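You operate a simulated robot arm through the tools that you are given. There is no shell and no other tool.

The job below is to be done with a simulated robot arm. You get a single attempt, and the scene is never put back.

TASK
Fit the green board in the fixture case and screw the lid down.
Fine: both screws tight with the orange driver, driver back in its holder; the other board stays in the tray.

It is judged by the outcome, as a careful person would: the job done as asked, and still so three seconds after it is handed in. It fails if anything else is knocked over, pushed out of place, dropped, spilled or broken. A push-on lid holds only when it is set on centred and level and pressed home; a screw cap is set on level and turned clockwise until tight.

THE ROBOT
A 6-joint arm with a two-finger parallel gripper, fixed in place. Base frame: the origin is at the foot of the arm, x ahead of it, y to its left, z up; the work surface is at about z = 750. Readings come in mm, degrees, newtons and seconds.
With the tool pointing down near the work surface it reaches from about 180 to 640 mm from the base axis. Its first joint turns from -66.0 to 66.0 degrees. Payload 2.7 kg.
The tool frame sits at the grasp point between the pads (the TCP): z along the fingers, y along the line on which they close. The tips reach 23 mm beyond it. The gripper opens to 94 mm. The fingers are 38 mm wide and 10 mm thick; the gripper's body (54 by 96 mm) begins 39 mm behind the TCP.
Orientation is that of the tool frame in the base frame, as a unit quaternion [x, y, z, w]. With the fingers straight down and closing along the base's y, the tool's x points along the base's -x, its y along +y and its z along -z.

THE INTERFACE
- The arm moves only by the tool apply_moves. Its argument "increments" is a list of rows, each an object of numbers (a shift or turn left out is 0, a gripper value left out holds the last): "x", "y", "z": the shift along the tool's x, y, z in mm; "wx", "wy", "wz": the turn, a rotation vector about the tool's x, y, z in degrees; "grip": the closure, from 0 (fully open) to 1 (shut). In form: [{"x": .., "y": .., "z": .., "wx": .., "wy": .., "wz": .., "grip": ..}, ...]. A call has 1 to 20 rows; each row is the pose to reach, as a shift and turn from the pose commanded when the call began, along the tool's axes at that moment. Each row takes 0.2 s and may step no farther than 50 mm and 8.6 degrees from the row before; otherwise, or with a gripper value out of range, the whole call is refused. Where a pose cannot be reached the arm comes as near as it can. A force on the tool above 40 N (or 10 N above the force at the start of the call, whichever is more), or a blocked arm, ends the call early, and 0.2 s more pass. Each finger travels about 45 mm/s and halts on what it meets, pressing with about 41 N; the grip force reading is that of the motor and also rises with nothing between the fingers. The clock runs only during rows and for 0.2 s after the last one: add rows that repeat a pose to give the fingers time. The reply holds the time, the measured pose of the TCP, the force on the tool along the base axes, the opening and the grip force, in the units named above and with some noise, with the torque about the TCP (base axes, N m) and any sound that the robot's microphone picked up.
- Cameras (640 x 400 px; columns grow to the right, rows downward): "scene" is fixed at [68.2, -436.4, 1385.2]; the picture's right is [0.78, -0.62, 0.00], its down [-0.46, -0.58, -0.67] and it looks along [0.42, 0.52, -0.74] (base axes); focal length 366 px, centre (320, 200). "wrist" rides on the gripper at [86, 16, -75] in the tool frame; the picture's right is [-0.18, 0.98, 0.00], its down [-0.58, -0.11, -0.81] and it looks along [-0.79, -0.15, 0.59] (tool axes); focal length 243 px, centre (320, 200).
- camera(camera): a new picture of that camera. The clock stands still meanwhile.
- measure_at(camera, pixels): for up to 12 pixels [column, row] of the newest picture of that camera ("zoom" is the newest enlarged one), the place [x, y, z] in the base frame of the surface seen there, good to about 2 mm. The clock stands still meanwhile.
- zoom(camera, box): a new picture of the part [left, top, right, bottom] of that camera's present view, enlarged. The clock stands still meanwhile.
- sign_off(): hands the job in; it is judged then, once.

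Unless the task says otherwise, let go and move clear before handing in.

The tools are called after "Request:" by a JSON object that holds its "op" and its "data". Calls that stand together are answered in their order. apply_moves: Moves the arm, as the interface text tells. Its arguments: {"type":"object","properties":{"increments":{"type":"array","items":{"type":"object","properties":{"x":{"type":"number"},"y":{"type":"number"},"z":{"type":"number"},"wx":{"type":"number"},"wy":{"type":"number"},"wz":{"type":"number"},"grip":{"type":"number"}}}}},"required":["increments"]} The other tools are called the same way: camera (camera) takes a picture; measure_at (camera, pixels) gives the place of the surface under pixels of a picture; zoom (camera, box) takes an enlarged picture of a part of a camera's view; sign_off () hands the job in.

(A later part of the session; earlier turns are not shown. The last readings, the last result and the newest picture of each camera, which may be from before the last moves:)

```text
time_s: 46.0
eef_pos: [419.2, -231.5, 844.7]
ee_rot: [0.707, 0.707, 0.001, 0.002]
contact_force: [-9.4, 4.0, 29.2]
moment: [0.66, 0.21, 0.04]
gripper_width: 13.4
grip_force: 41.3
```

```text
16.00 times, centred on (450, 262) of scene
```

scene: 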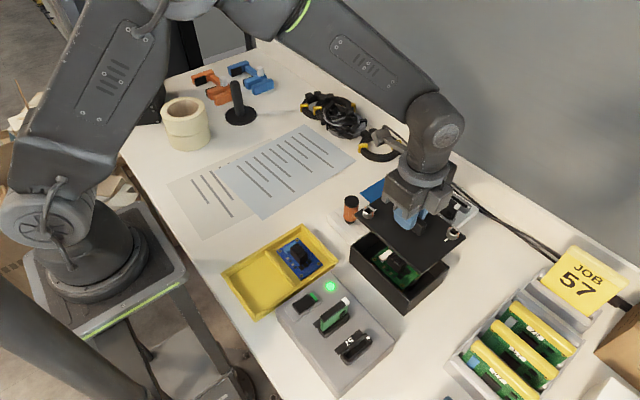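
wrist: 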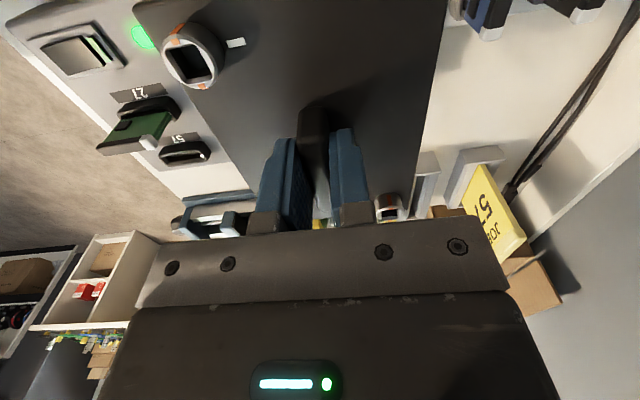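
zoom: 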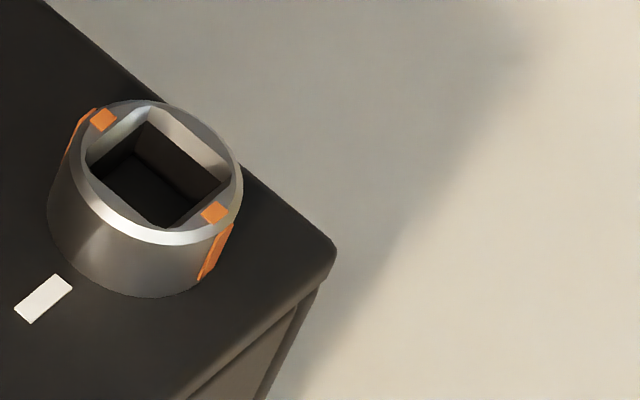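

The lid top reads 816–817 at every corner with no visible gap, so it's level and resting on the rim. I'll ease off the pressure before letting go.

Request:
{"op": "apply_moves", "data": {"increments": [{"z": -0.7}, {"z": -1.4}, {"z": -1.9}, {"z": -1.9}]}}

Request:
{"op": "zoom", "data": {"camera": "scene", "box": [392, 280, 432, 305]}}

```text
time_s: 47.0
eef_pos: [419.8, -232.8, 844.5]
ee_rot: [0.708, 0.707, 0.001, 0.001]
contact_force: [2.2, 5.8, 15.7]
moment: [-0.36, 0.04, 0.03]
gripper_width: 13.3
grip_force: 41.4
```

```text
16.00 times, centred on (412, 292) of scene
```

zoom: 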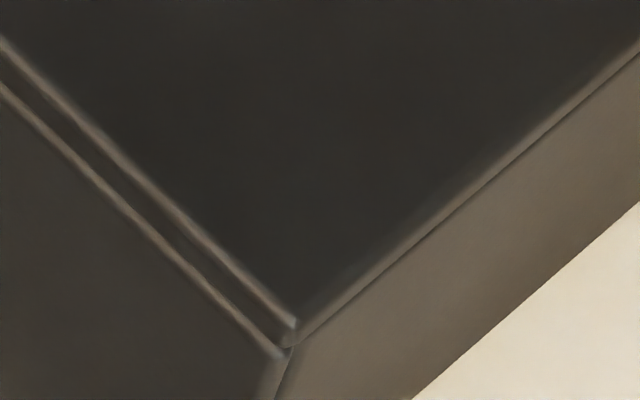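

Request:
{"op": "apply_moves", "data": {"increments": [{"z": -0.8}, {"z": -1.3}, {"z": -1.3}, {"z": -1.3, "grip": 0.8}, {"z": -1.3, "grip": 0.7}, {"z": -1.3, "grip": 0.6}, {"z": -1.3, "grip": 0.6}, {"z": -1.3, "grip": 0.6}]}}

Request:
{"op": "zoom", "data": {"camera": "scene", "box": [392, 280, 432, 305]}}

Request:
{"op": "zoom", "data": {"camera": "scene", "box": [360, 220, 480, 320]}}

Request:
{"op": "camera", "data": {"camera": "wrist"}}

```text
time_s: 48.8
eef_pos: [418.7, -231.9, 846.6]
ee_rot: [0.707, 0.707, 0.0, 0.001]
contact_force: [0.1, 0.3, 0.5]
moment: [-0.01, -0.01, -0.01]
gripper_width: 37.5
grip_force: 0.0
```

```text
16.00 times, centred on (412, 292) of scene
```

zoom: 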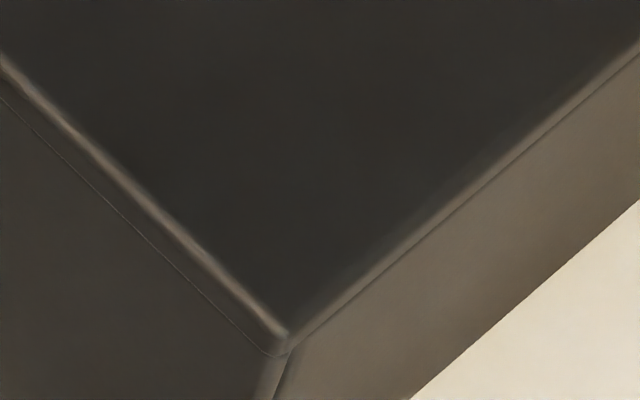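

```text
4.00 times, centred on (420, 270) of scene
```

zoom: 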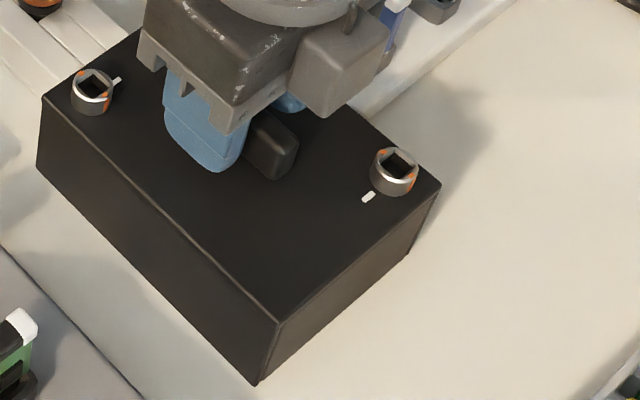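

```text
taken
```

wrist: 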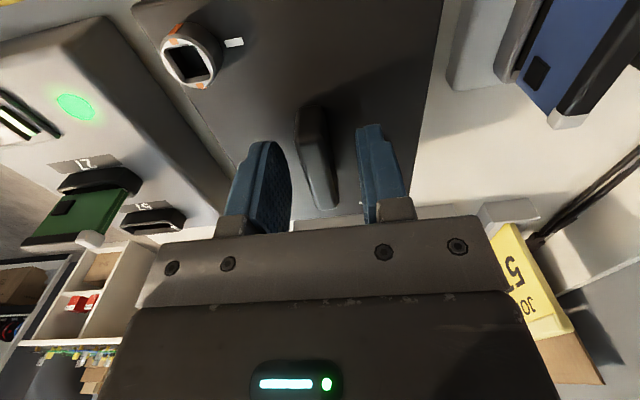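

The lid settled flush on the case all round. Now I'll lift clear and look for the driver.

Request:
{"op": "apply_moves", "data": {"increments": [{"z": -25}, {"z": -60}, {"z": -100}, {"z": -120}, {"z": -120}]}}

Request:
{"op": "camera", "data": {"camera": "scene"}}

Request:
{"op": "zoom", "data": {"camera": "scene", "box": [340, 200, 460, 320]}}

```text
time_s: 50.0
eef_pos: [419.0, -232.0, 965.9]
ee_rot: [0.707, 0.707, 0.0, 0.001]
contact_force: [-0.1, -0.5, -0.7]
moment: [0.01, 0.03, -0.03]
gripper_width: 37.6
grip_force: 0.0
```

```text
taken
```

scene: 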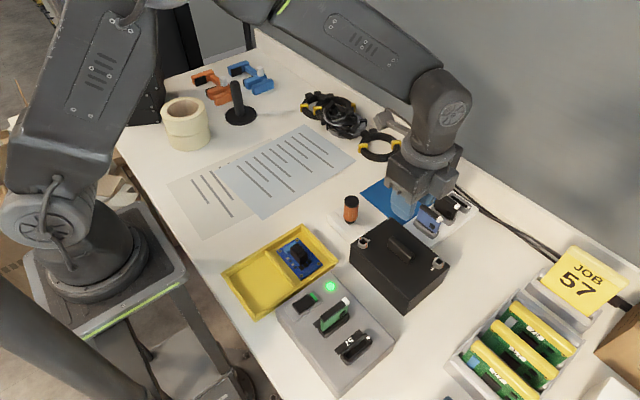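

```text
3.33 times, centred on (400, 260) of scene
```

zoom: 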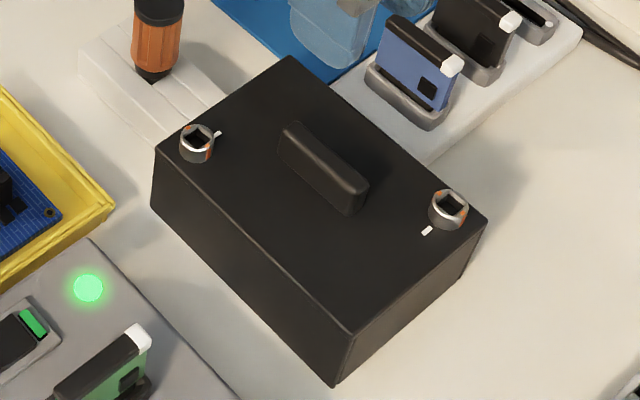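

The lid sits square on the case. Now I'll measure the driver cap, the holder edges and both screw sockets at high zoom.

Request:
{"op": "zoom", "data": {"camera": "scene", "box": [325, 185, 389, 225]}}

Request:
{"op": "measure_at", "data": {"camera": "zoom", "pixels": [[262, 165], [205, 165], [320, 165], [262, 125], [262, 200], [215, 260], [310, 265], [255, 350], [290, 240], [260, 290], [300, 180], [225, 180]]}}

Request:
{"op": "zoom", "data": {"camera": "scene", "box": [345, 230, 377, 250]}}

Request:
{"op": "zoom", "data": {"camera": "scene", "box": [420, 250, 452, 270]}}

```text
10.00 times, centred on (357, 205) of scene
```

zoom: 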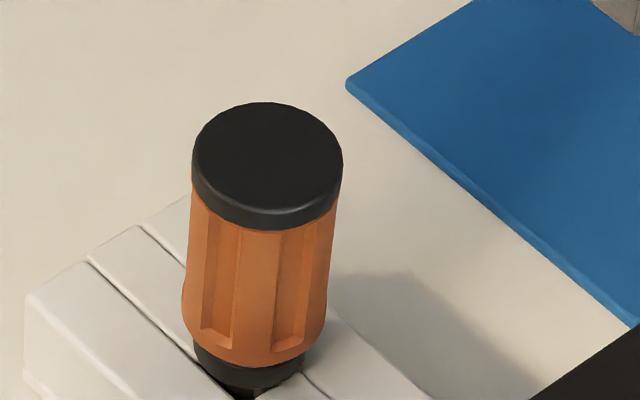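

```text
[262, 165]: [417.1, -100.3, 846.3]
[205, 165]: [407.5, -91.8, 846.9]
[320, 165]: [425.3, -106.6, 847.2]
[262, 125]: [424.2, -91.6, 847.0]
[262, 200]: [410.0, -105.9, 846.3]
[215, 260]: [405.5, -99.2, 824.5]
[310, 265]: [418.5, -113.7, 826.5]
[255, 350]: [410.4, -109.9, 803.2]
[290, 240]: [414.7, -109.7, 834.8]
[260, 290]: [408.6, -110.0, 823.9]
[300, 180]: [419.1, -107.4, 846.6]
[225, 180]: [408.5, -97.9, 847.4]
```

```text
16.00 times, centred on (361, 240) of scene
```

zoom: 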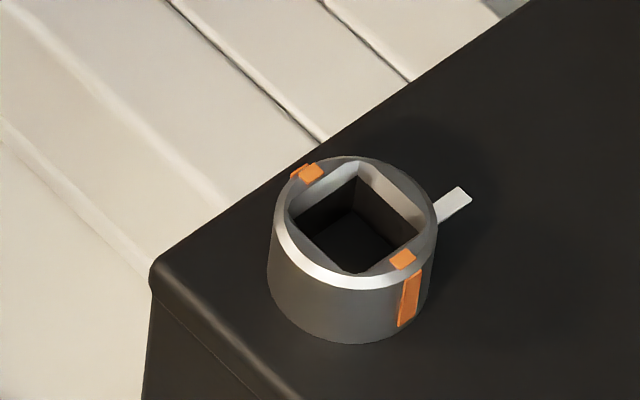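

```text
16.00 times, centred on (436, 260) of scene
```

zoom: 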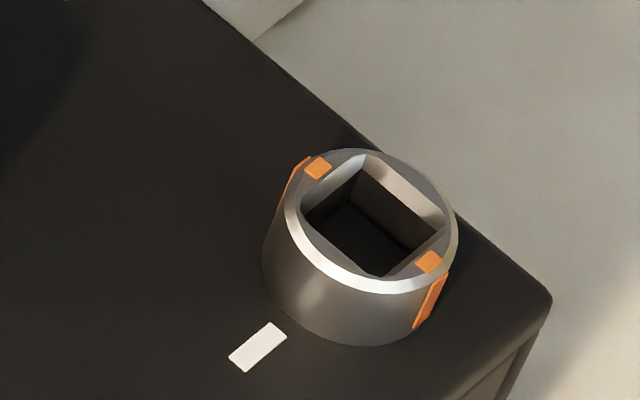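

Sockets are square and aligned with the base axes (orange marks at ±y, white marks at ±x), and the driver axis is near (419.7, −98.8) with its cap top at z 847. I'll move above the driver, turning back to the original tool yaw, with the fingers opened to 60 mm.

Request:
{"op": "apply_moves", "data": {"increments": [{"x": 10, "wz": -8, "grip": 0.36}, {"x": 22, "wz": -16, "grip": 0.36}, {"x": 34, "wz": -24, "grip": 0.36}, {"x": 46, "wz": -32, "grip": 0.36}, {"x": 58, "wz": -40, "grip": 0.36}, {"x": 70, "wz": -48, "grip": 0.36}, {"x": 82, "wz": -56, "grip": 0.36}, {"x": 94, "wz": -64, "grip": 0.36}, {"x": 106, "wz": -72, "grip": 0.36}, {"x": 118, "wz": -80, "grip": 0.36}, {"x": 128, "wz": -86, "grip": 0.36}, {"x": 133, "wz": -90, "grip": 0.36}, {"x": 133, "wz": -90, "grip": 0.36}, {"x": 133, "wz": -90, "grip": 0.36}]}}

Request:
{"op": "camera", "data": {"camera": "wrist"}}

Request:
{"op": "camera", "data": {"camera": "scene"}}

```text
time_s: 53.0
eef_pos: [419.4, -98.8, 965.8]
ee_rot: [0.0, 1.0, -0.001, 0.0]
contact_force: [0.0, -0.6, 0.6]
moment: [0.0, 0.02, 0.0]
gripper_width: 60.2
grip_force: 0.1
```

```text
taken
```

wrist: 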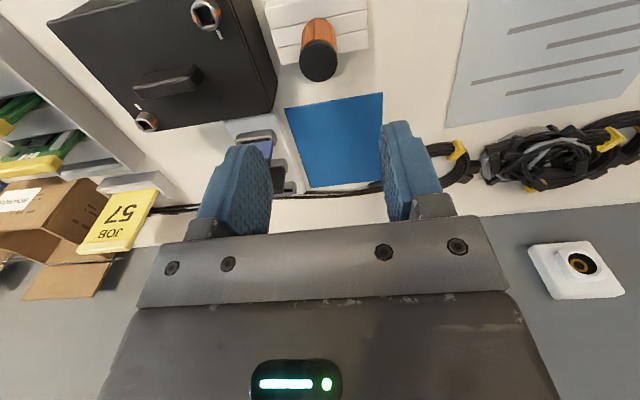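

```text
taken
```

scene: 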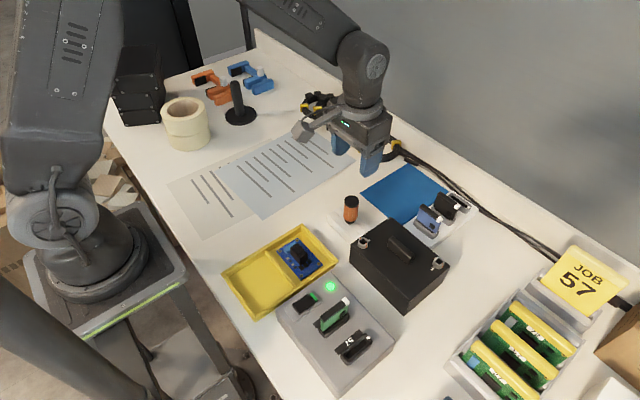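

Request:
{"op": "zoom", "data": {"camera": "wrist", "box": [256, 0, 384, 80]}}

Request:
{"op": "measure_at", "data": {"camera": "zoom", "pixels": [[318, 300], [235, 300], [395, 290], [318, 230], [320, 360], [60, 40], [550, 10], [80, 250], [555, 220], [90, 330], [80, 160], [550, 90]]}}

```text
5.00 times, centred on (320, 40) of wrist
```

zoom: 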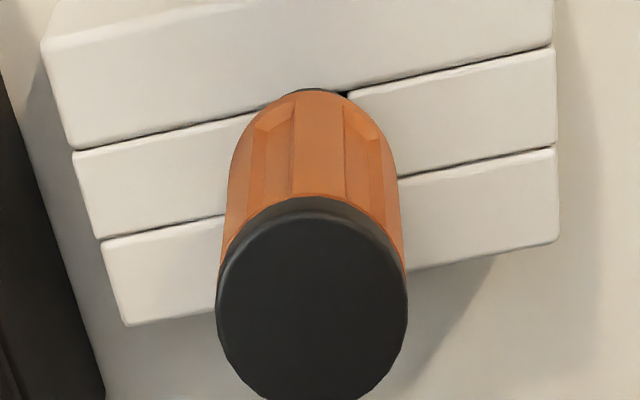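

```text
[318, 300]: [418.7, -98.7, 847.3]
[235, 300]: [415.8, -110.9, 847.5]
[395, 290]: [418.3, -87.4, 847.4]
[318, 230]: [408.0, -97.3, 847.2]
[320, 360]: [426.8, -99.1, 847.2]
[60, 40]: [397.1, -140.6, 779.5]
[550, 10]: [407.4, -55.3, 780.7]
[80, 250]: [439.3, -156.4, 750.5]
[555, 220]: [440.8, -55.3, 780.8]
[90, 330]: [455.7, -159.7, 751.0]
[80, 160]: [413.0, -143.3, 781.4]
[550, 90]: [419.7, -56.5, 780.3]
```

Both cameras agree the driver axis is at about (419.3, −99.1). I'll descend to just above the cap and check alignment.

Request:
{"op": "apply_moves", "data": {"increments": [{"z": 30, "y": -0.3}, {"z": 60, "y": -0.3}, {"z": 85, "y": -0.3}, {"z": 85, "y": -0.3}, {"z": 85, "y": -0.3}]}}

Request:
{"op": "camera", "data": {"camera": "wrist"}}

Request:
{"op": "zoom", "data": {"camera": "scene", "box": [310, 155, 420, 235]}}

```text
time_s: 54.2
eef_pos: [420.5, -98.6, 881.4]
ee_rot: [0.0, 1.0, -0.001, 0.0]
contact_force: [0.4, -0.8, 0.2]
moment: [0.0, -0.01, 0.0]
gripper_width: 60.2
grip_force: 0.0
```

```text
taken
```

wrist: 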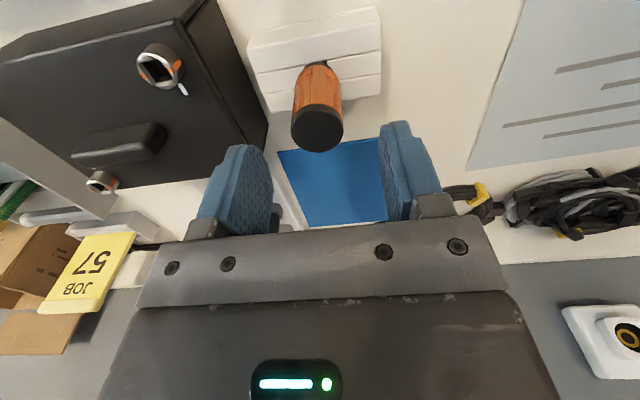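

```text
5.00 times, centred on (365, 195) of scene
```

zoom: 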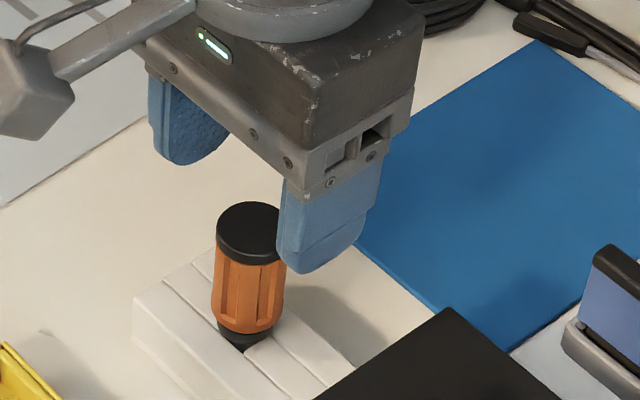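

Request:
{"op": "measure_at", "data": {"camera": "wrist", "pixels": [[318, 128], [295, 128], [341, 126], [318, 106], [318, 148]]}}

Request:
{"op": "measure_at", "data": {"camera": "zoom", "pixels": [[250, 228], [222, 225], [278, 222], [250, 205], [250, 245]]}}

```text
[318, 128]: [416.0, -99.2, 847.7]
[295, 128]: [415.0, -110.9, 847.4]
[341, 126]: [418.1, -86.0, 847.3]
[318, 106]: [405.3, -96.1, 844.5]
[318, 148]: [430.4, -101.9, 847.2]
```

```text
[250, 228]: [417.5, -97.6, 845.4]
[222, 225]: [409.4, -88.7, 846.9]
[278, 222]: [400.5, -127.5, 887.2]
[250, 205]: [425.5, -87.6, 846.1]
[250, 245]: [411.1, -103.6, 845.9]
```

Driver axis refined to about (418.8, −99). Descending around the handle to TCP z≈812 (tips ~8 mm above the holder).

Request:
{"op": "apply_moves", "data": {"increments": [{"x": 0.7, "z": 20}, {"x": 0.7, "z": 40}, {"x": 0.7, "z": 60}, {"x": 0.7, "z": 68.5}, {"x": 0.7, "z": 68.5}, {"x": 0.7, "z": 68.5}]}}

Request:
{"op": "zoom", "data": {"camera": "scene", "box": [310, 165, 420, 245]}}

Request:
{"op": "camera", "data": {"camera": "wrist"}}

```text
time_s: 55.6
eef_pos: [419.9, -99.3, 812.9]
ee_rot: [0.0, 1.0, -0.001, 0.001]
contact_force: [-0.7, 0.5, 0.4]
moment: [0.02, 0.02, 0.01]
gripper_width: 60.3
grip_force: 0.0
```

```text
5.00 times, centred on (365, 205) of scene
```

zoom: 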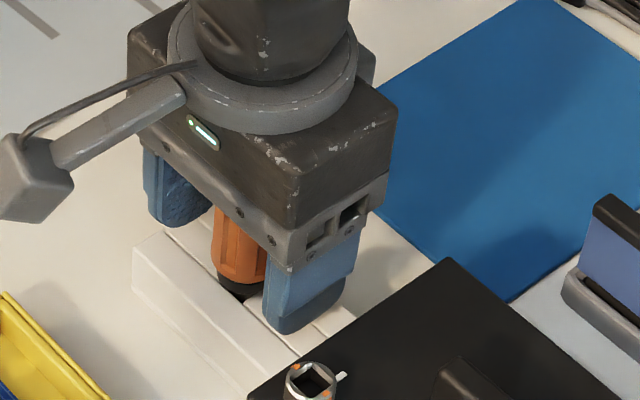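

```text
taken
```

wrist: 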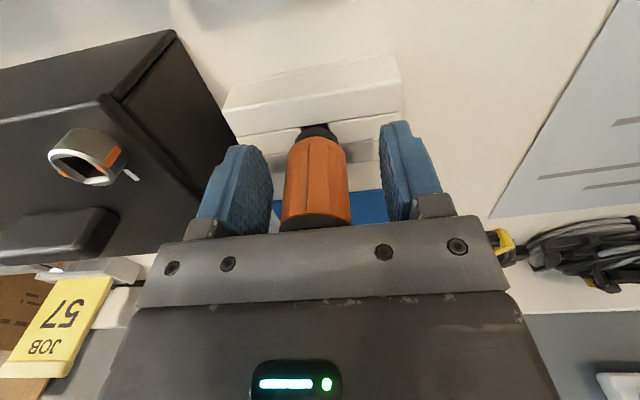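

The handle is between the pads. Closing on it.

Request:
{"op": "apply_moves", "data": {"increments": [{"grip": 0.45}, {"grip": 0.55}, {"grip": 0.65}, {"grip": 0.72}, {"grip": 0.78}, {"grip": 0.85}, {"grip": 0.85}]}}

Request:
{"op": "camera", "data": {"camera": "wrist"}}

Request:
{"op": "zoom", "data": {"camera": "scene", "box": [310, 165, 420, 245]}}

```text
time_s: 57.2
eef_pos: [420.7, -99.3, 812.9]
ee_rot: [0.0, 1.0, 0.0, 0.001]
contact_force: [-0.4, -10.9, -1.2]
moment: [-0.33, -0.01, -0.03]
gripper_width: 29.0
grip_force: 40.9
```

```text
taken
```

wrist: 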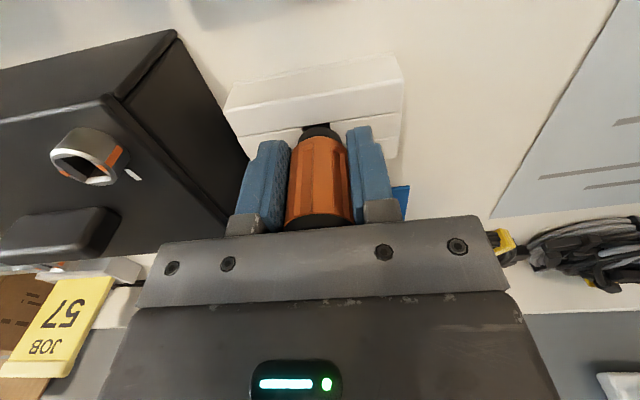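

```text
5.00 times, centred on (365, 205) of scene
```

zoom: 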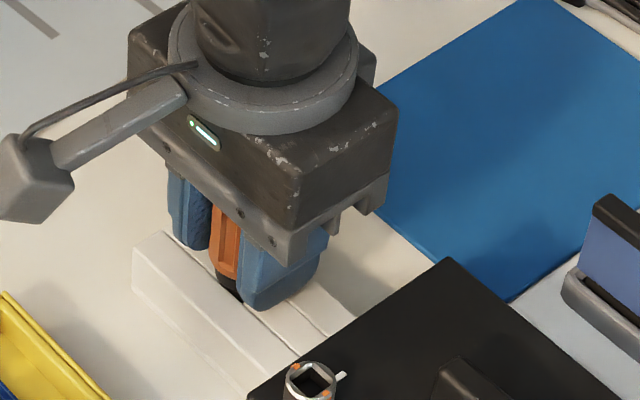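

The handle is gripped at 29 mm, with an 11 N side load in −y because the bit is captive in the holder. I'll shift slightly −y to relieve it before lifting.

Request:
{"op": "apply_moves", "data": {"increments": [{"y": -0.5}, {"y": -1.0}, {"y": -1.0}]}}

```text
time_s: 58.0
eef_pos: [420.0, -99.3, 812.0]
ee_rot: [0.0, 1.0, -0.001, 0.001]
contact_force: [0.4, -2.2, 6.7]
moment: [-0.18, -0.05, 0.01]
gripper_width: 29.1
grip_force: 40.9
```

Request:
{"op": "apply_moves", "data": {"increments": [{"z": -5}, {"z": -15}, {"z": -30}, {"z": -50}, {"z": -80}, {"z": -110}, {"z": -110}]}}

Request:
{"op": "camera", "data": {"camera": "scene"}}

Request:
{"op": "camera", "data": {"camera": "wrist"}}

Request:
{"op": "zoom", "data": {"camera": "scene", "box": [310, 135, 420, 215]}}

```text
time_s: 59.6
eef_pos: [419.8, -99.5, 922.6]
ee_rot: [0.0, 1.0, -0.001, 0.001]
contact_force: [-0.8, 0.3, -0.8]
moment: [0.02, -0.02, 0.03]
gripper_width: 28.7
grip_force: 40.7
```

```text
taken
```

scene: 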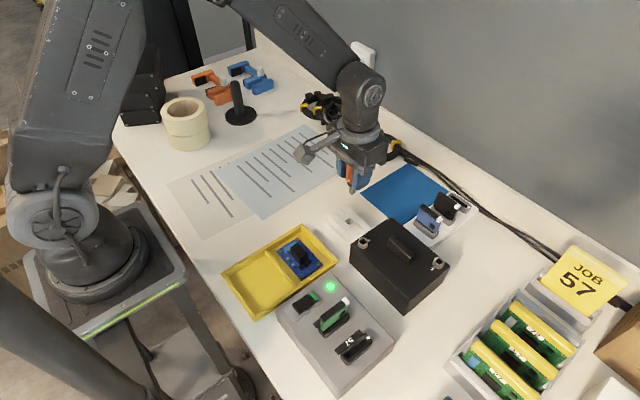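

```text
taken
```

wrist: 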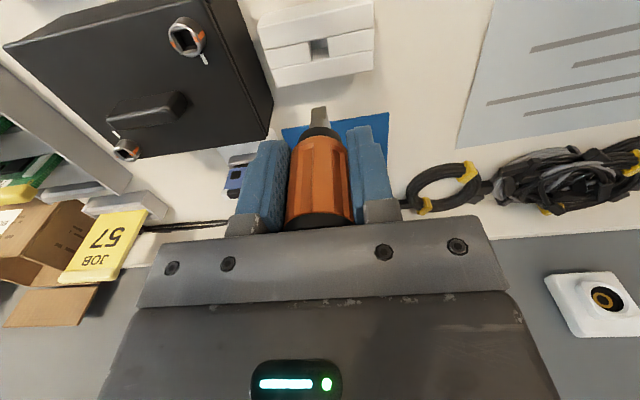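

```text
5.00 times, centred on (365, 175) of scene
```

zoom: 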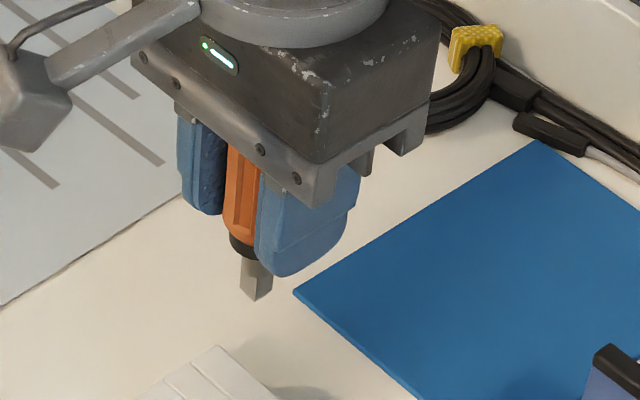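

The driver is out with a square bit visible at zoom (255,280), and the holder's square hole shows at wrist (318,47). I'll measure the bit, the hole and the sockets more closely.

Request:
{"op": "zoom", "data": {"camera": "scene", "box": [340, 175, 372, 200]}}

Request:
{"op": "measure_at", "data": {"camera": "zoom", "pixels": [[230, 150], [270, 150], [225, 200], [265, 220], [245, 210], [290, 200], [250, 130], [240, 230], [280, 170]]}}

Request:
{"op": "zoom", "data": {"camera": "wrist", "box": [256, 0, 384, 150]}}

```text
16.00 times, centred on (356, 188) of scene
```

zoom: 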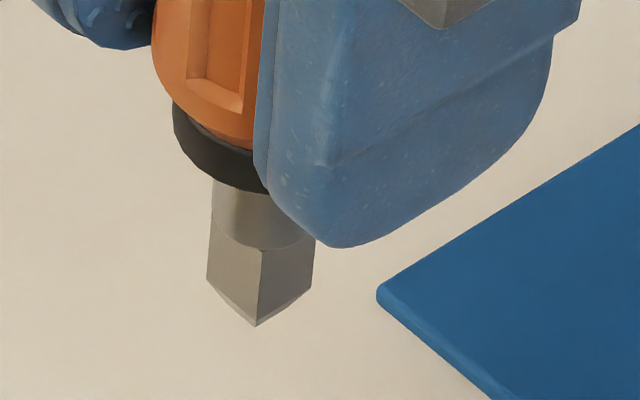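

```text
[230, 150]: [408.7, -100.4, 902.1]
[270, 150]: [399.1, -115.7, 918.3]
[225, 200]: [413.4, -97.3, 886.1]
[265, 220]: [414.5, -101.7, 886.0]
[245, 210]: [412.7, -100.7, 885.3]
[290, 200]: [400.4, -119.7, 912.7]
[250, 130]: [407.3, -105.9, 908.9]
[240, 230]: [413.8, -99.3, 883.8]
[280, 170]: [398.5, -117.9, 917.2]
```

```text
2.67 times, centred on (320, 75) of wrist
```

zoom: 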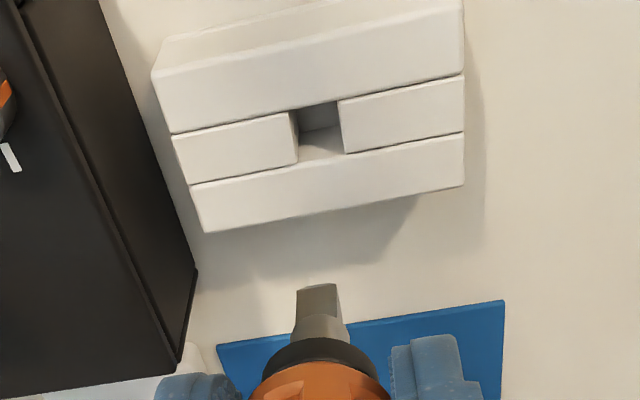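

Request:
{"op": "zoom", "data": {"camera": "scene", "box": [340, 175, 372, 200]}}

Request:
{"op": "measure_at", "data": {"camera": "zoom", "pixels": [[230, 270], [285, 275], [256, 312], [212, 280], [308, 272], [258, 270], [215, 290], [305, 285], [240, 300], [275, 300], [212, 255], [256, 322]]}}

Request:
{"op": "zoom", "data": {"camera": "wrist", "box": [288, 20, 352, 130]}}

Request:
{"op": "measure_at", "data": {"camera": "zoom", "pixels": [[310, 340], [280, 340], [340, 335], [300, 115], [300, 70], [345, 100], [270, 125], [310, 92], [360, 110]]}}

```text
16.00 times, centred on (356, 188) of scene
```

zoom: 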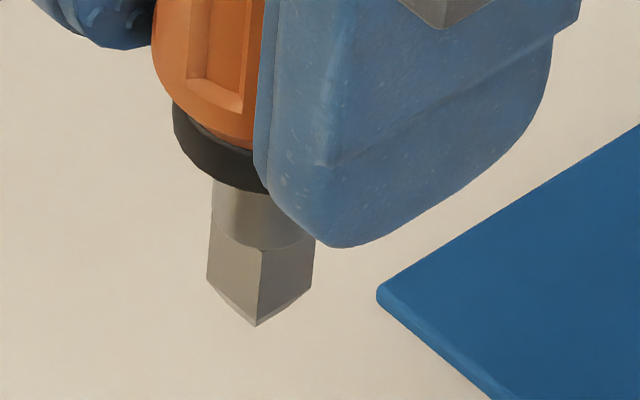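

```text
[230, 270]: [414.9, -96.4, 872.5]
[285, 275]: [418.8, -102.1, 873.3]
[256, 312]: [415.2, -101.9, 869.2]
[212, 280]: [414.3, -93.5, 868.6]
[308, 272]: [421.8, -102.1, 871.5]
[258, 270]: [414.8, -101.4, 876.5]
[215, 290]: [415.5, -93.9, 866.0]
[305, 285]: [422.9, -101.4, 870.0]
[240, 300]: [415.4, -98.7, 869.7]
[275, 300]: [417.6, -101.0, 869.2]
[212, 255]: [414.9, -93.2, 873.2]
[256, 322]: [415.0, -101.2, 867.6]
```

```text
3.64 times, centred on (320, 75) of wrist
```

zoom: 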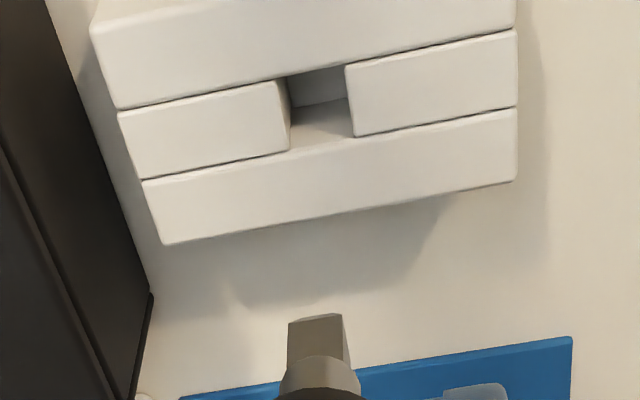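

```text
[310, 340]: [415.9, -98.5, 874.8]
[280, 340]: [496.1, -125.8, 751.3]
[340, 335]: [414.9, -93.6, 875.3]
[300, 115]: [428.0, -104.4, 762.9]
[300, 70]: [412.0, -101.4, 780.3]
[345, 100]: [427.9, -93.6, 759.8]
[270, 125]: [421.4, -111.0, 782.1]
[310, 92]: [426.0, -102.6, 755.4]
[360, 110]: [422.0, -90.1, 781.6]
```

The bit is an ~8 mm square aligned with the base axes, its tip ≈56 mm below the TCP and on the tool axis. Now I'll measure both sockets' rims.

Request:
{"op": "zoom", "data": {"camera": "scene", "box": [345, 230, 377, 250]}}

Request:
{"op": "measure_at", "data": {"camera": "zoom", "pixels": [[279, 220], [431, 215], [350, 160], [350, 283], [300, 175], [405, 175], [295, 260], [410, 268], [325, 190], [390, 195]]}}

Request:
{"op": "zoom", "data": {"camera": "scene", "box": [420, 250, 452, 270]}}

Request:
{"op": "measure_at", "data": {"camera": "zoom", "pixels": [[294, 215], [450, 220], [365, 153], [370, 287], [325, 165], [425, 175], [305, 255], [430, 270], [340, 185], [405, 190]]}}

```text
16.00 times, centred on (361, 240) of scene
```

zoom: 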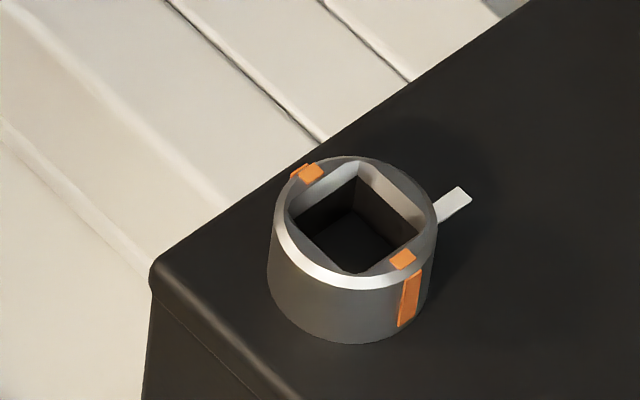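

```text
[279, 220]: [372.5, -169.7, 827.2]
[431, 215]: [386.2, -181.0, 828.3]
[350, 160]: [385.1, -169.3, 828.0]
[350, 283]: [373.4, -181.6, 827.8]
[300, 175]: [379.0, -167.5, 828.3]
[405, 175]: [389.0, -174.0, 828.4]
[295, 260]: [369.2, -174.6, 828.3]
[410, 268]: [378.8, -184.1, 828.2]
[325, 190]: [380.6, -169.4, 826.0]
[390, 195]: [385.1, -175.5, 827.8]
```

```text
16.00 times, centred on (436, 260) of scene
```

zoom: 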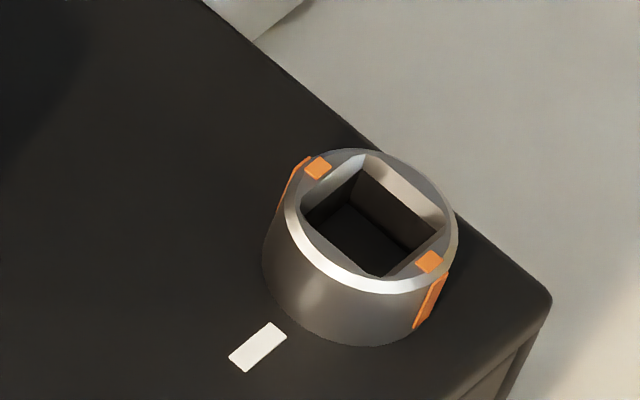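

```text
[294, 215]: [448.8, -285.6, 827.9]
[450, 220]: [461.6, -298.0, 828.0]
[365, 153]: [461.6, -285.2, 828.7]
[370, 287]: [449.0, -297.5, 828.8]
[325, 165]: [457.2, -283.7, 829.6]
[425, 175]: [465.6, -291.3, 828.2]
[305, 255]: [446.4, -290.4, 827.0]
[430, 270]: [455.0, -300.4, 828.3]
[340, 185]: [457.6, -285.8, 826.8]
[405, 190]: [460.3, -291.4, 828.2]
```

Screw A is centred at (379.1, −175.5), screw B at (455.5, −291.8), tops at z 828. I'll carry the driver over screw A and hover a few millimetres above it.

Request:
{"op": "apply_moves", "data": {"increments": [{"x": 13, "y": -26}, {"x": 27, "y": -52}, {"x": 39.9, "y": -78.1}, {"x": 39.9, "y": -78.1, "z": 15}, {"x": 39.9, "y": -78.1, "z": 28}, {"x": 39.9, "y": -78.1, "z": 28}, {"x": 39.9, "y": -78.1, "z": 28}]}}

Request:
{"op": "zoom", "data": {"camera": "scene", "box": [341, 220, 381, 245]}}

Request:
{"op": "zoom", "data": {"camera": "wrist", "box": [256, 60, 384, 140]}}

```text
time_s: 61.2
eef_pos: [380.1, -177.5, 893.0]
ee_rot: [0.0, 1.0, 0.0, 0.001]
contact_force: [-0.7, 0.7, -0.5]
moment: [-0.01, -0.01, -0.02]
gripper_width: 29.0
grip_force: 41.1
```

```text
16.00 times, centred on (361, 232) of scene
```

zoom: 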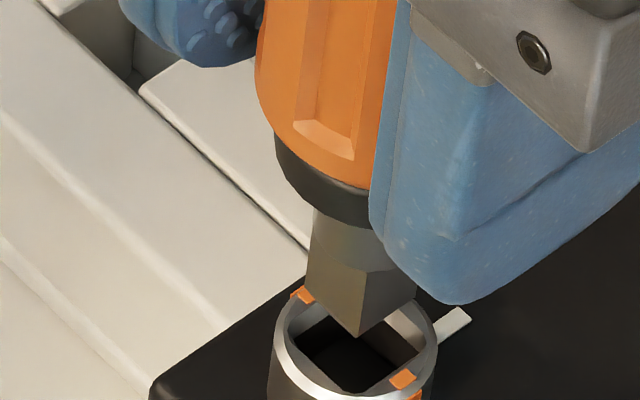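

```text
5.00 times, centred on (320, 100) of wrist
```

zoom: 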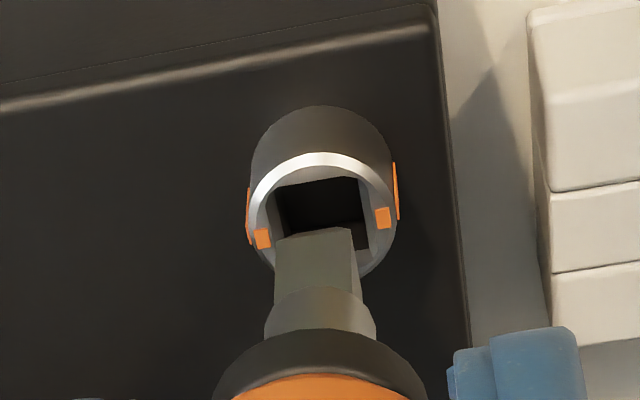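

Request:
{"op": "zoom", "data": {"camera": "scene", "box": [345, 232, 377, 252]}}

Request:
{"op": "measure_at", "data": {"camera": "zoom", "pixels": [[330, 130], [385, 130], [355, 160], [308, 115], [412, 125], [357, 195], [340, 175], [375, 175], [279, 210], [431, 205], [350, 268], [410, 255]]}}

Request:
{"op": "zoom", "data": {"camera": "wrist", "box": [288, 80, 352, 120]}}

```text
16.00 times, centred on (361, 242) of scene
```

zoom: 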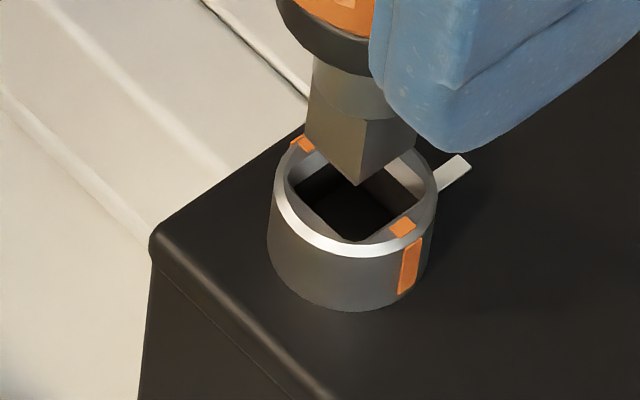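

```text
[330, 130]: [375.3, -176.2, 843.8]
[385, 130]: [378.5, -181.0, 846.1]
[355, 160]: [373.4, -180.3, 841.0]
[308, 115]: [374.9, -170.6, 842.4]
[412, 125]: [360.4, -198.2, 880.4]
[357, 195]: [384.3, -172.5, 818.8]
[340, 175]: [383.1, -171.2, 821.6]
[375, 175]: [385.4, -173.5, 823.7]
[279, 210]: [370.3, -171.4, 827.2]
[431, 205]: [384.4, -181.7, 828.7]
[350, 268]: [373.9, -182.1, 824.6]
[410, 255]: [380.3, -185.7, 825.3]
```

```text
10.00 times, centred on (320, 100) of wrist
```

zoom: 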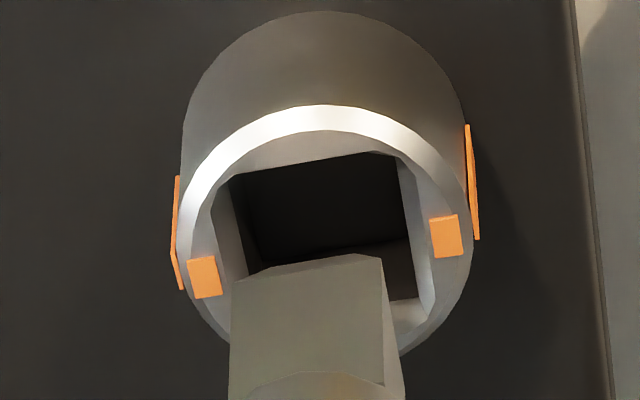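

Request:
{"op": "zoom", "data": {"camera": "scene", "box": [354, 238, 374, 250.5]}}

Request:
{"op": "measure_at", "data": {"camera": "zoom", "pixels": [[320, 100], [310, 60], [340, 60], [325, 130], [260, 60], [390, 60]]}}

```text
16.00 times, centred on (364, 244) of scene
```

zoom: 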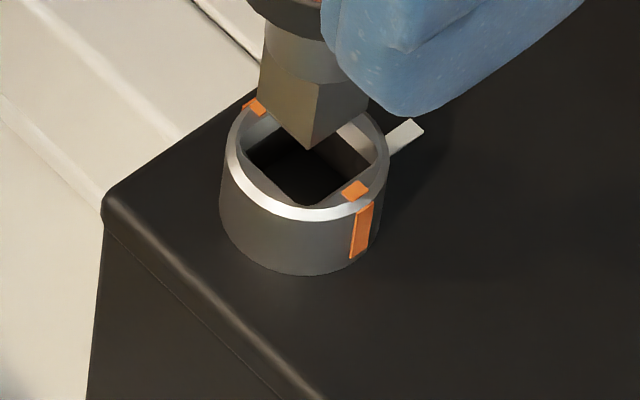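

```text
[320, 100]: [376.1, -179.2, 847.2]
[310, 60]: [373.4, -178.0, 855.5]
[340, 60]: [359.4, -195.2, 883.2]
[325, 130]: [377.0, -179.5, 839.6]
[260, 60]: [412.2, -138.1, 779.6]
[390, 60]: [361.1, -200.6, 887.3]
```

The two cameras' estimates bracket zero offset (within ~1 mm), and the socket has a chamfer of about 1 mm plus ~0.7 mm clearance. I'll lower slowly and watch the force.

Request:
{"op": "apply_moves", "data": {"increments": [{"z": 2}, {"z": 4}, {"z": 6}, {"z": 6}, {"z": 6}]}}

Request:
{"op": "zoom", "data": {"camera": "scene", "box": [345, 232, 377, 252]}}

Request:
{"op": "zoom", "data": {"camera": "wrist", "box": [288, 80, 352, 120]}}

```text
time_s: 62.4
eef_pos: [378.6, -178.1, 888.3]
ee_rot: [0.0, 1.0, 0.0, 0.001]
contact_force: [-0.1, 0.4, -1.0]
moment: [-0.05, -0.06, 0.01]
gripper_width: 29.1
grip_force: 40.8
```

```text
16.00 times, centred on (361, 242) of scene
```

zoom: 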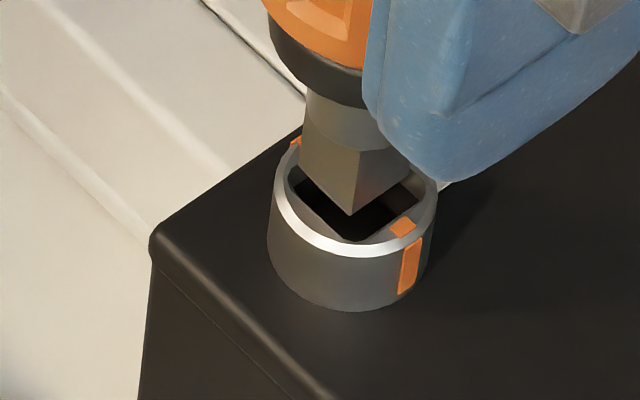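

```text
10.00 times, centred on (320, 100) of wrist
```

zoom: 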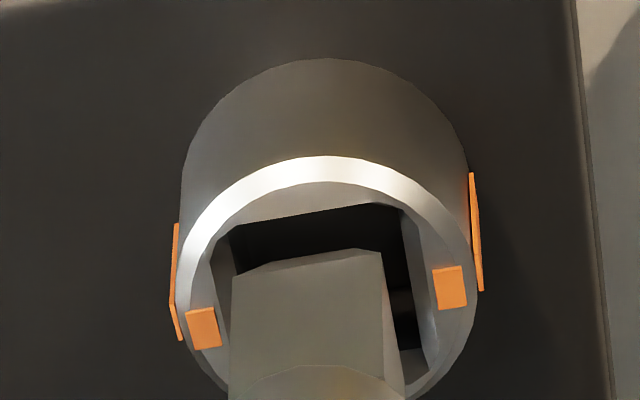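

Now that it's closer, both cameras say the bit should go about +0.9 mm in x and slightly +y. I'll apply that and lower to the chamfer.

Request:
{"op": "apply_moves", "data": {"increments": [{"x": -0.9, "y": 0.4}, {"x": -0.9, "y": 0.4, "z": 1.5}, {"x": -0.9, "y": 0.4, "z": 3}, {"x": -0.9, "y": 0.4, "z": 3}, {"x": -0.9, "y": 0.4, "z": 3}]}}

Request:
{"op": "zoom", "data": {"camera": "scene", "box": [345, 232, 377, 252]}}

Request:
{"op": "zoom", "data": {"camera": "wrist", "box": [288, 85, 352, 125]}}

```text
time_s: 63.6
eef_pos: [379.1, -177.4, 885.4]
ee_rot: [0.0, 1.0, 0.0, 0.0]
contact_force: [-0.9, 0.4, -0.3]
moment: [0.01, 0.0, 0.01]
gripper_width: 29.0
grip_force: 40.6
```

```text
16.00 times, centred on (361, 242) of scene
```

zoom: 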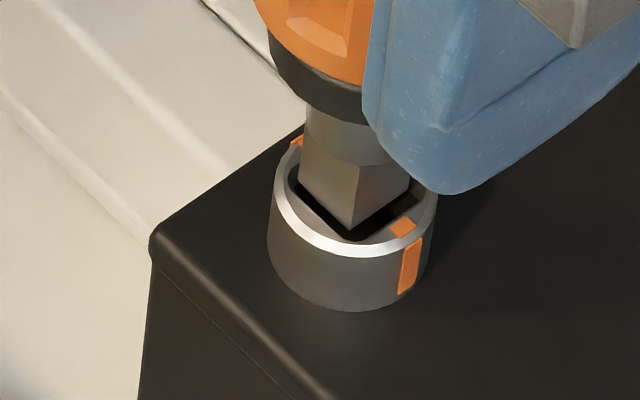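

```text
10.00 times, centred on (320, 105) of wrist
```

zoom: 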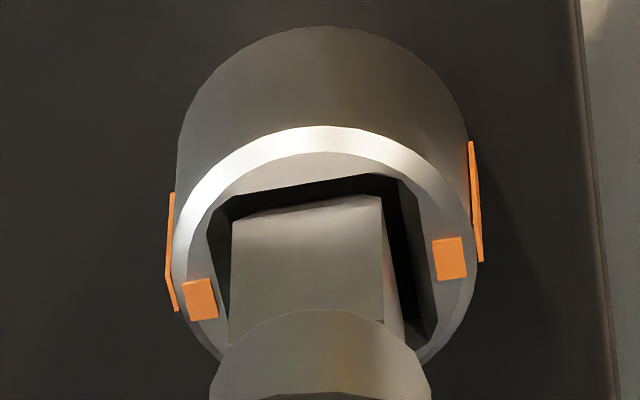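

The bit tip is level with the socket and nearly centred. One more small nudge (+0.4 x, +0.3 y) and in.

Request:
{"op": "apply_moves", "data": {"increments": [{"x": -0.4, "y": 0.3}, {"x": -0.4, "y": 0.3, "z": 1}, {"x": -0.4, "y": 0.3, "z": 2}, {"x": -0.4, "y": 0.3, "z": 3}, {"x": -0.4, "y": 0.3, "z": 3}]}}

Request:
{"op": "zoom", "data": {"camera": "scene", "box": [345, 232, 377, 252]}}

Request:
{"op": "zoom", "data": {"camera": "wrist", "box": [288, 85, 352, 125]}}

```text
time_s: 64.8
eef_pos: [380.5, -178.2, 882.2]
ee_rot: [0.0, 1.0, -0.001, 0.001]
contact_force: [-0.5, -0.1, -1.3]
moment: [-0.01, -0.01, -0.02]
gripper_width: 28.8
grip_force: 41.4
```

```text
16.00 times, centred on (361, 242) of scene
```

zoom: 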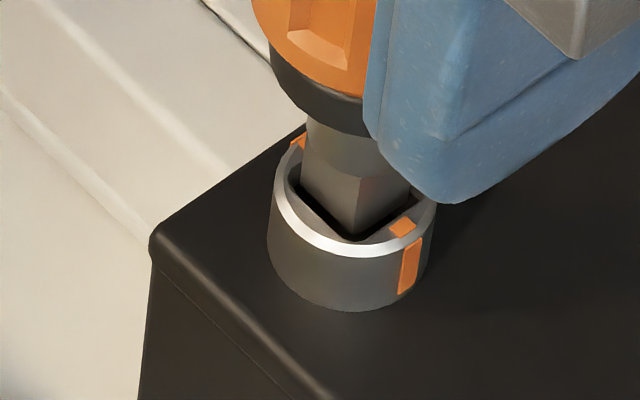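

```text
10.00 times, centred on (320, 105) of wrist
```

zoom: 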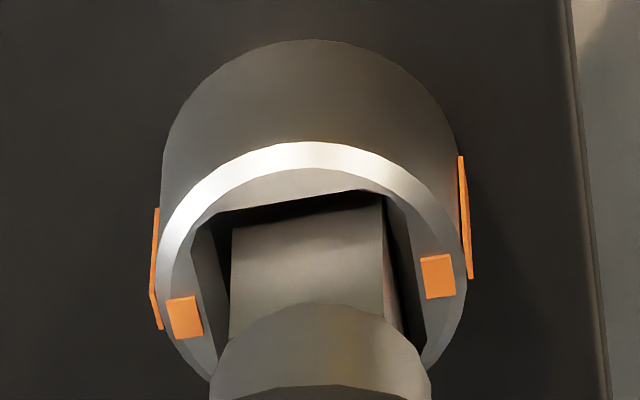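

The bit has entered the socket with no contact force. Continuing down until it bottoms.

Request:
{"op": "apply_moves", "data": {"increments": [{"z": 1}, {"z": 2}, {"z": 3}, {"z": 3}]}}

```text
time_s: 65.8
eef_pos: [380.9, -176.9, 879.0]
ee_rot: [0.0, 1.0, -0.001, 0.001]
contact_force: [-0.4, 0.5, 7.1]
moment: [0.15, 0.05, 0.04]
gripper_width: 29.0
grip_force: 40.5
```

Request:
{"op": "zoom", "data": {"camera": "scene", "box": [345, 232, 377, 252]}}

Request:
{"op": "zoom", "data": {"camera": "wrist", "box": [288, 85, 352, 125]}}

```text
16.00 times, centred on (361, 242) of scene
```

zoom: 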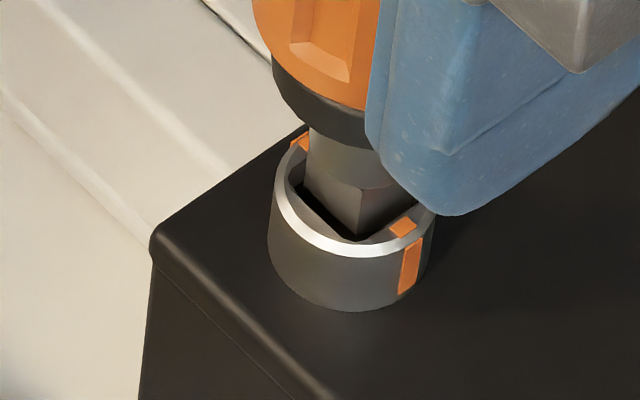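

```text
10.00 times, centred on (320, 105) of wrist
```

zoom: 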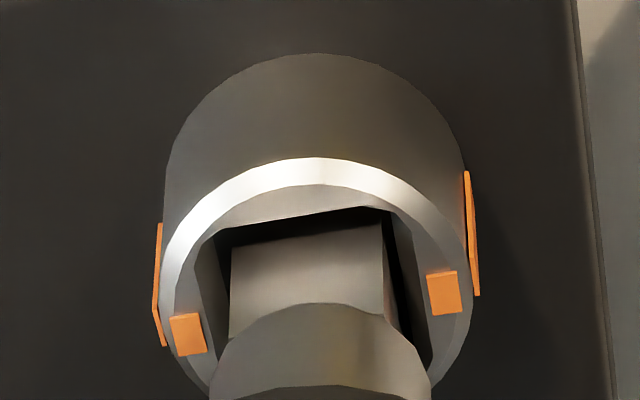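

Request:
{"op": "apply_moves", "data": {"increments": [{"z": 0.7}, {"z": 1.2}, {"z": 1.2}]}}

```text
time_s: 66.6
eef_pos: [381.5, -177.4, 878.5]
ee_rot: [0.0, 1.0, -0.001, 0.002]
contact_force: [-3.5, 0.4, 24.3]
moment: [0.23, 0.18, 0.04]
gripper_width: 28.9
grip_force: 40.8
```

It's bottomed (24 N, no further travel), engaged about 5 mm. I'll ease to a light push and start turning clockwise, watching the moment and the orange mark.

Request:
{"op": "apply_moves", "data": {"increments": [{"z": -0.8, "wz": 4}, {"z": -0.8, "wz": 10}, {"z": -0.8, "wz": 16}, {"z": -0.8, "wz": 22}, {"z": -0.8, "wz": 28}, {"z": -0.8, "wz": 28}]}}

Request:
{"op": "zoom", "data": {"camera": "scene", "box": [341, 222, 381, 247]}}

Request:
{"op": "zoom", "data": {"camera": "wrist", "box": [288, 85, 352, 125]}}

```text
time_s: 68.0
eef_pos: [380.2, -176.2, 878.1]
ee_rot: [0.243, 0.97, 0.0, -0.001]
contact_force: [3.6, -0.2, -0.2]
moment: [-0.02, -0.18, 0.01]
gripper_width: 29.0
grip_force: 41.2
```

```text
16.00 times, centred on (361, 234) of scene
```

zoom: 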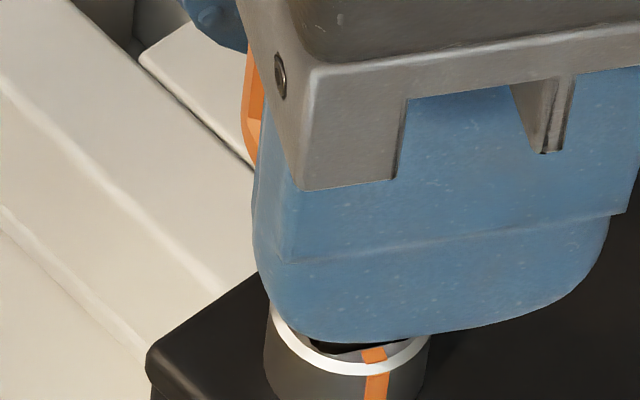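

```text
10.00 times, centred on (320, 105) of wrist
```

zoom: 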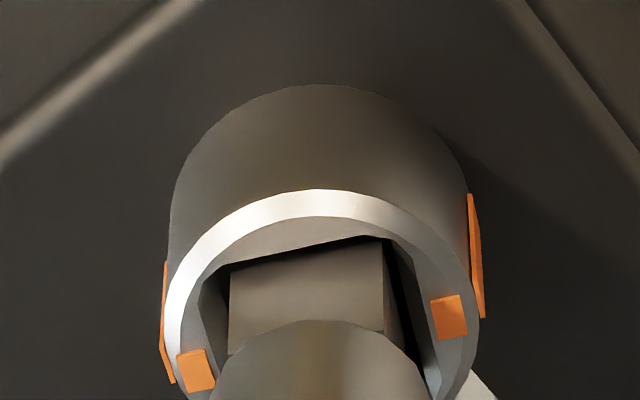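

The screw is turning with the driver (orange marks followed) and there's no resistance yet. Continuing to a full 90° with a light downward push.

Request:
{"op": "apply_moves", "data": {"increments": [{"z": 0.5, "wz": 8}, {"z": 0.8, "wz": 16}, {"z": 0.8, "wz": 24}, {"z": 0.8, "wz": 32}, {"z": 0.8, "wz": 40}, {"z": 0.8, "wz": 48}, {"z": 0.8, "wz": 56}, {"z": 0.8, "wz": 62}, {"z": 0.8, "wz": 62}]}}

Request:
{"op": "zoom", "data": {"camera": "scene", "box": [330, 205, 410, 255]}}

Request:
{"op": "zoom", "data": {"camera": "wrist", "box": [288, 85, 352, 125]}}

```text
time_s: 70.0
eef_pos: [380.8, -177.1, 878.3]
ee_rot: [0.708, 0.707, 0.0, 0.0]
contact_force: [0.4, -0.5, -1.1]
moment: [0.0, -0.01, -0.02]
gripper_width: 28.9
grip_force: 40.8
```

```text
8.00 times, centred on (370, 230) of scene
```

zoom: 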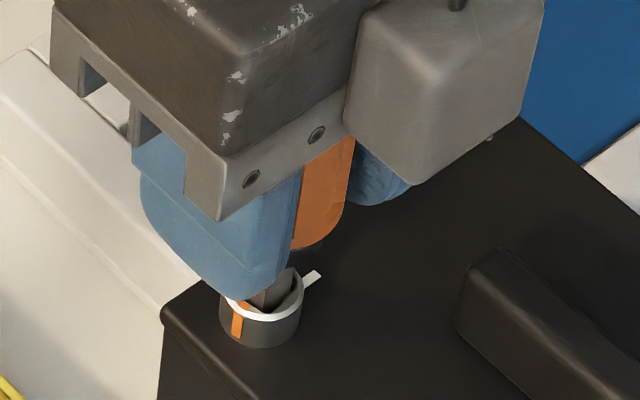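

```text
10.00 times, centred on (320, 105) of wrist
```

zoom: 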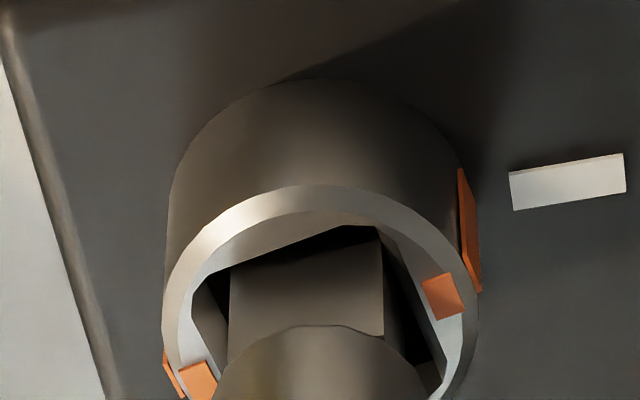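

About 83° of screw rotation so far with no resistance. The orange mark is approaching the white one; I'll keep going beyond 90° and watch for torque.

Request:
{"op": "apply_moves", "data": {"increments": [{"z": 0.4, "wz": 6}, {"z": 0.4, "wz": 12}, {"z": 0.4, "wz": 18}, {"z": 0.4, "wz": 24}, {"z": 0.4, "wz": 24}]}}

Request:
{"op": "zoom", "data": {"camera": "wrist", "box": [288, 85, 352, 125]}}

```text
time_s: 71.2
eef_pos: [380.4, -177.3, 877.1]
ee_rot: [0.839, 0.544, 0.0, 0.0]
contact_force: [-1.0, 7.1, 7.5]
moment: [0.38, 0.2, 0.19]
gripper_width: 28.4
grip_force: 41.0
```

```text
10.00 times, centred on (320, 105) of wrist
```

zoom: 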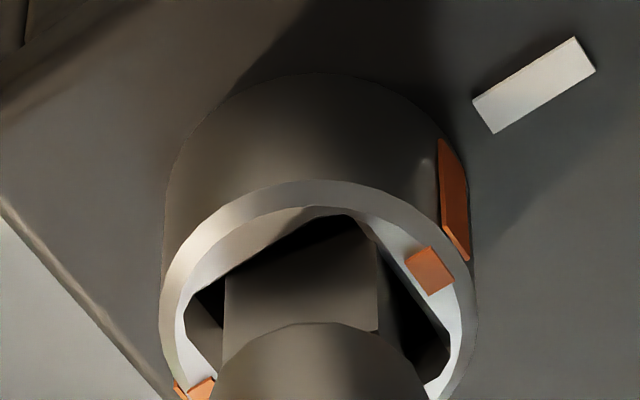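

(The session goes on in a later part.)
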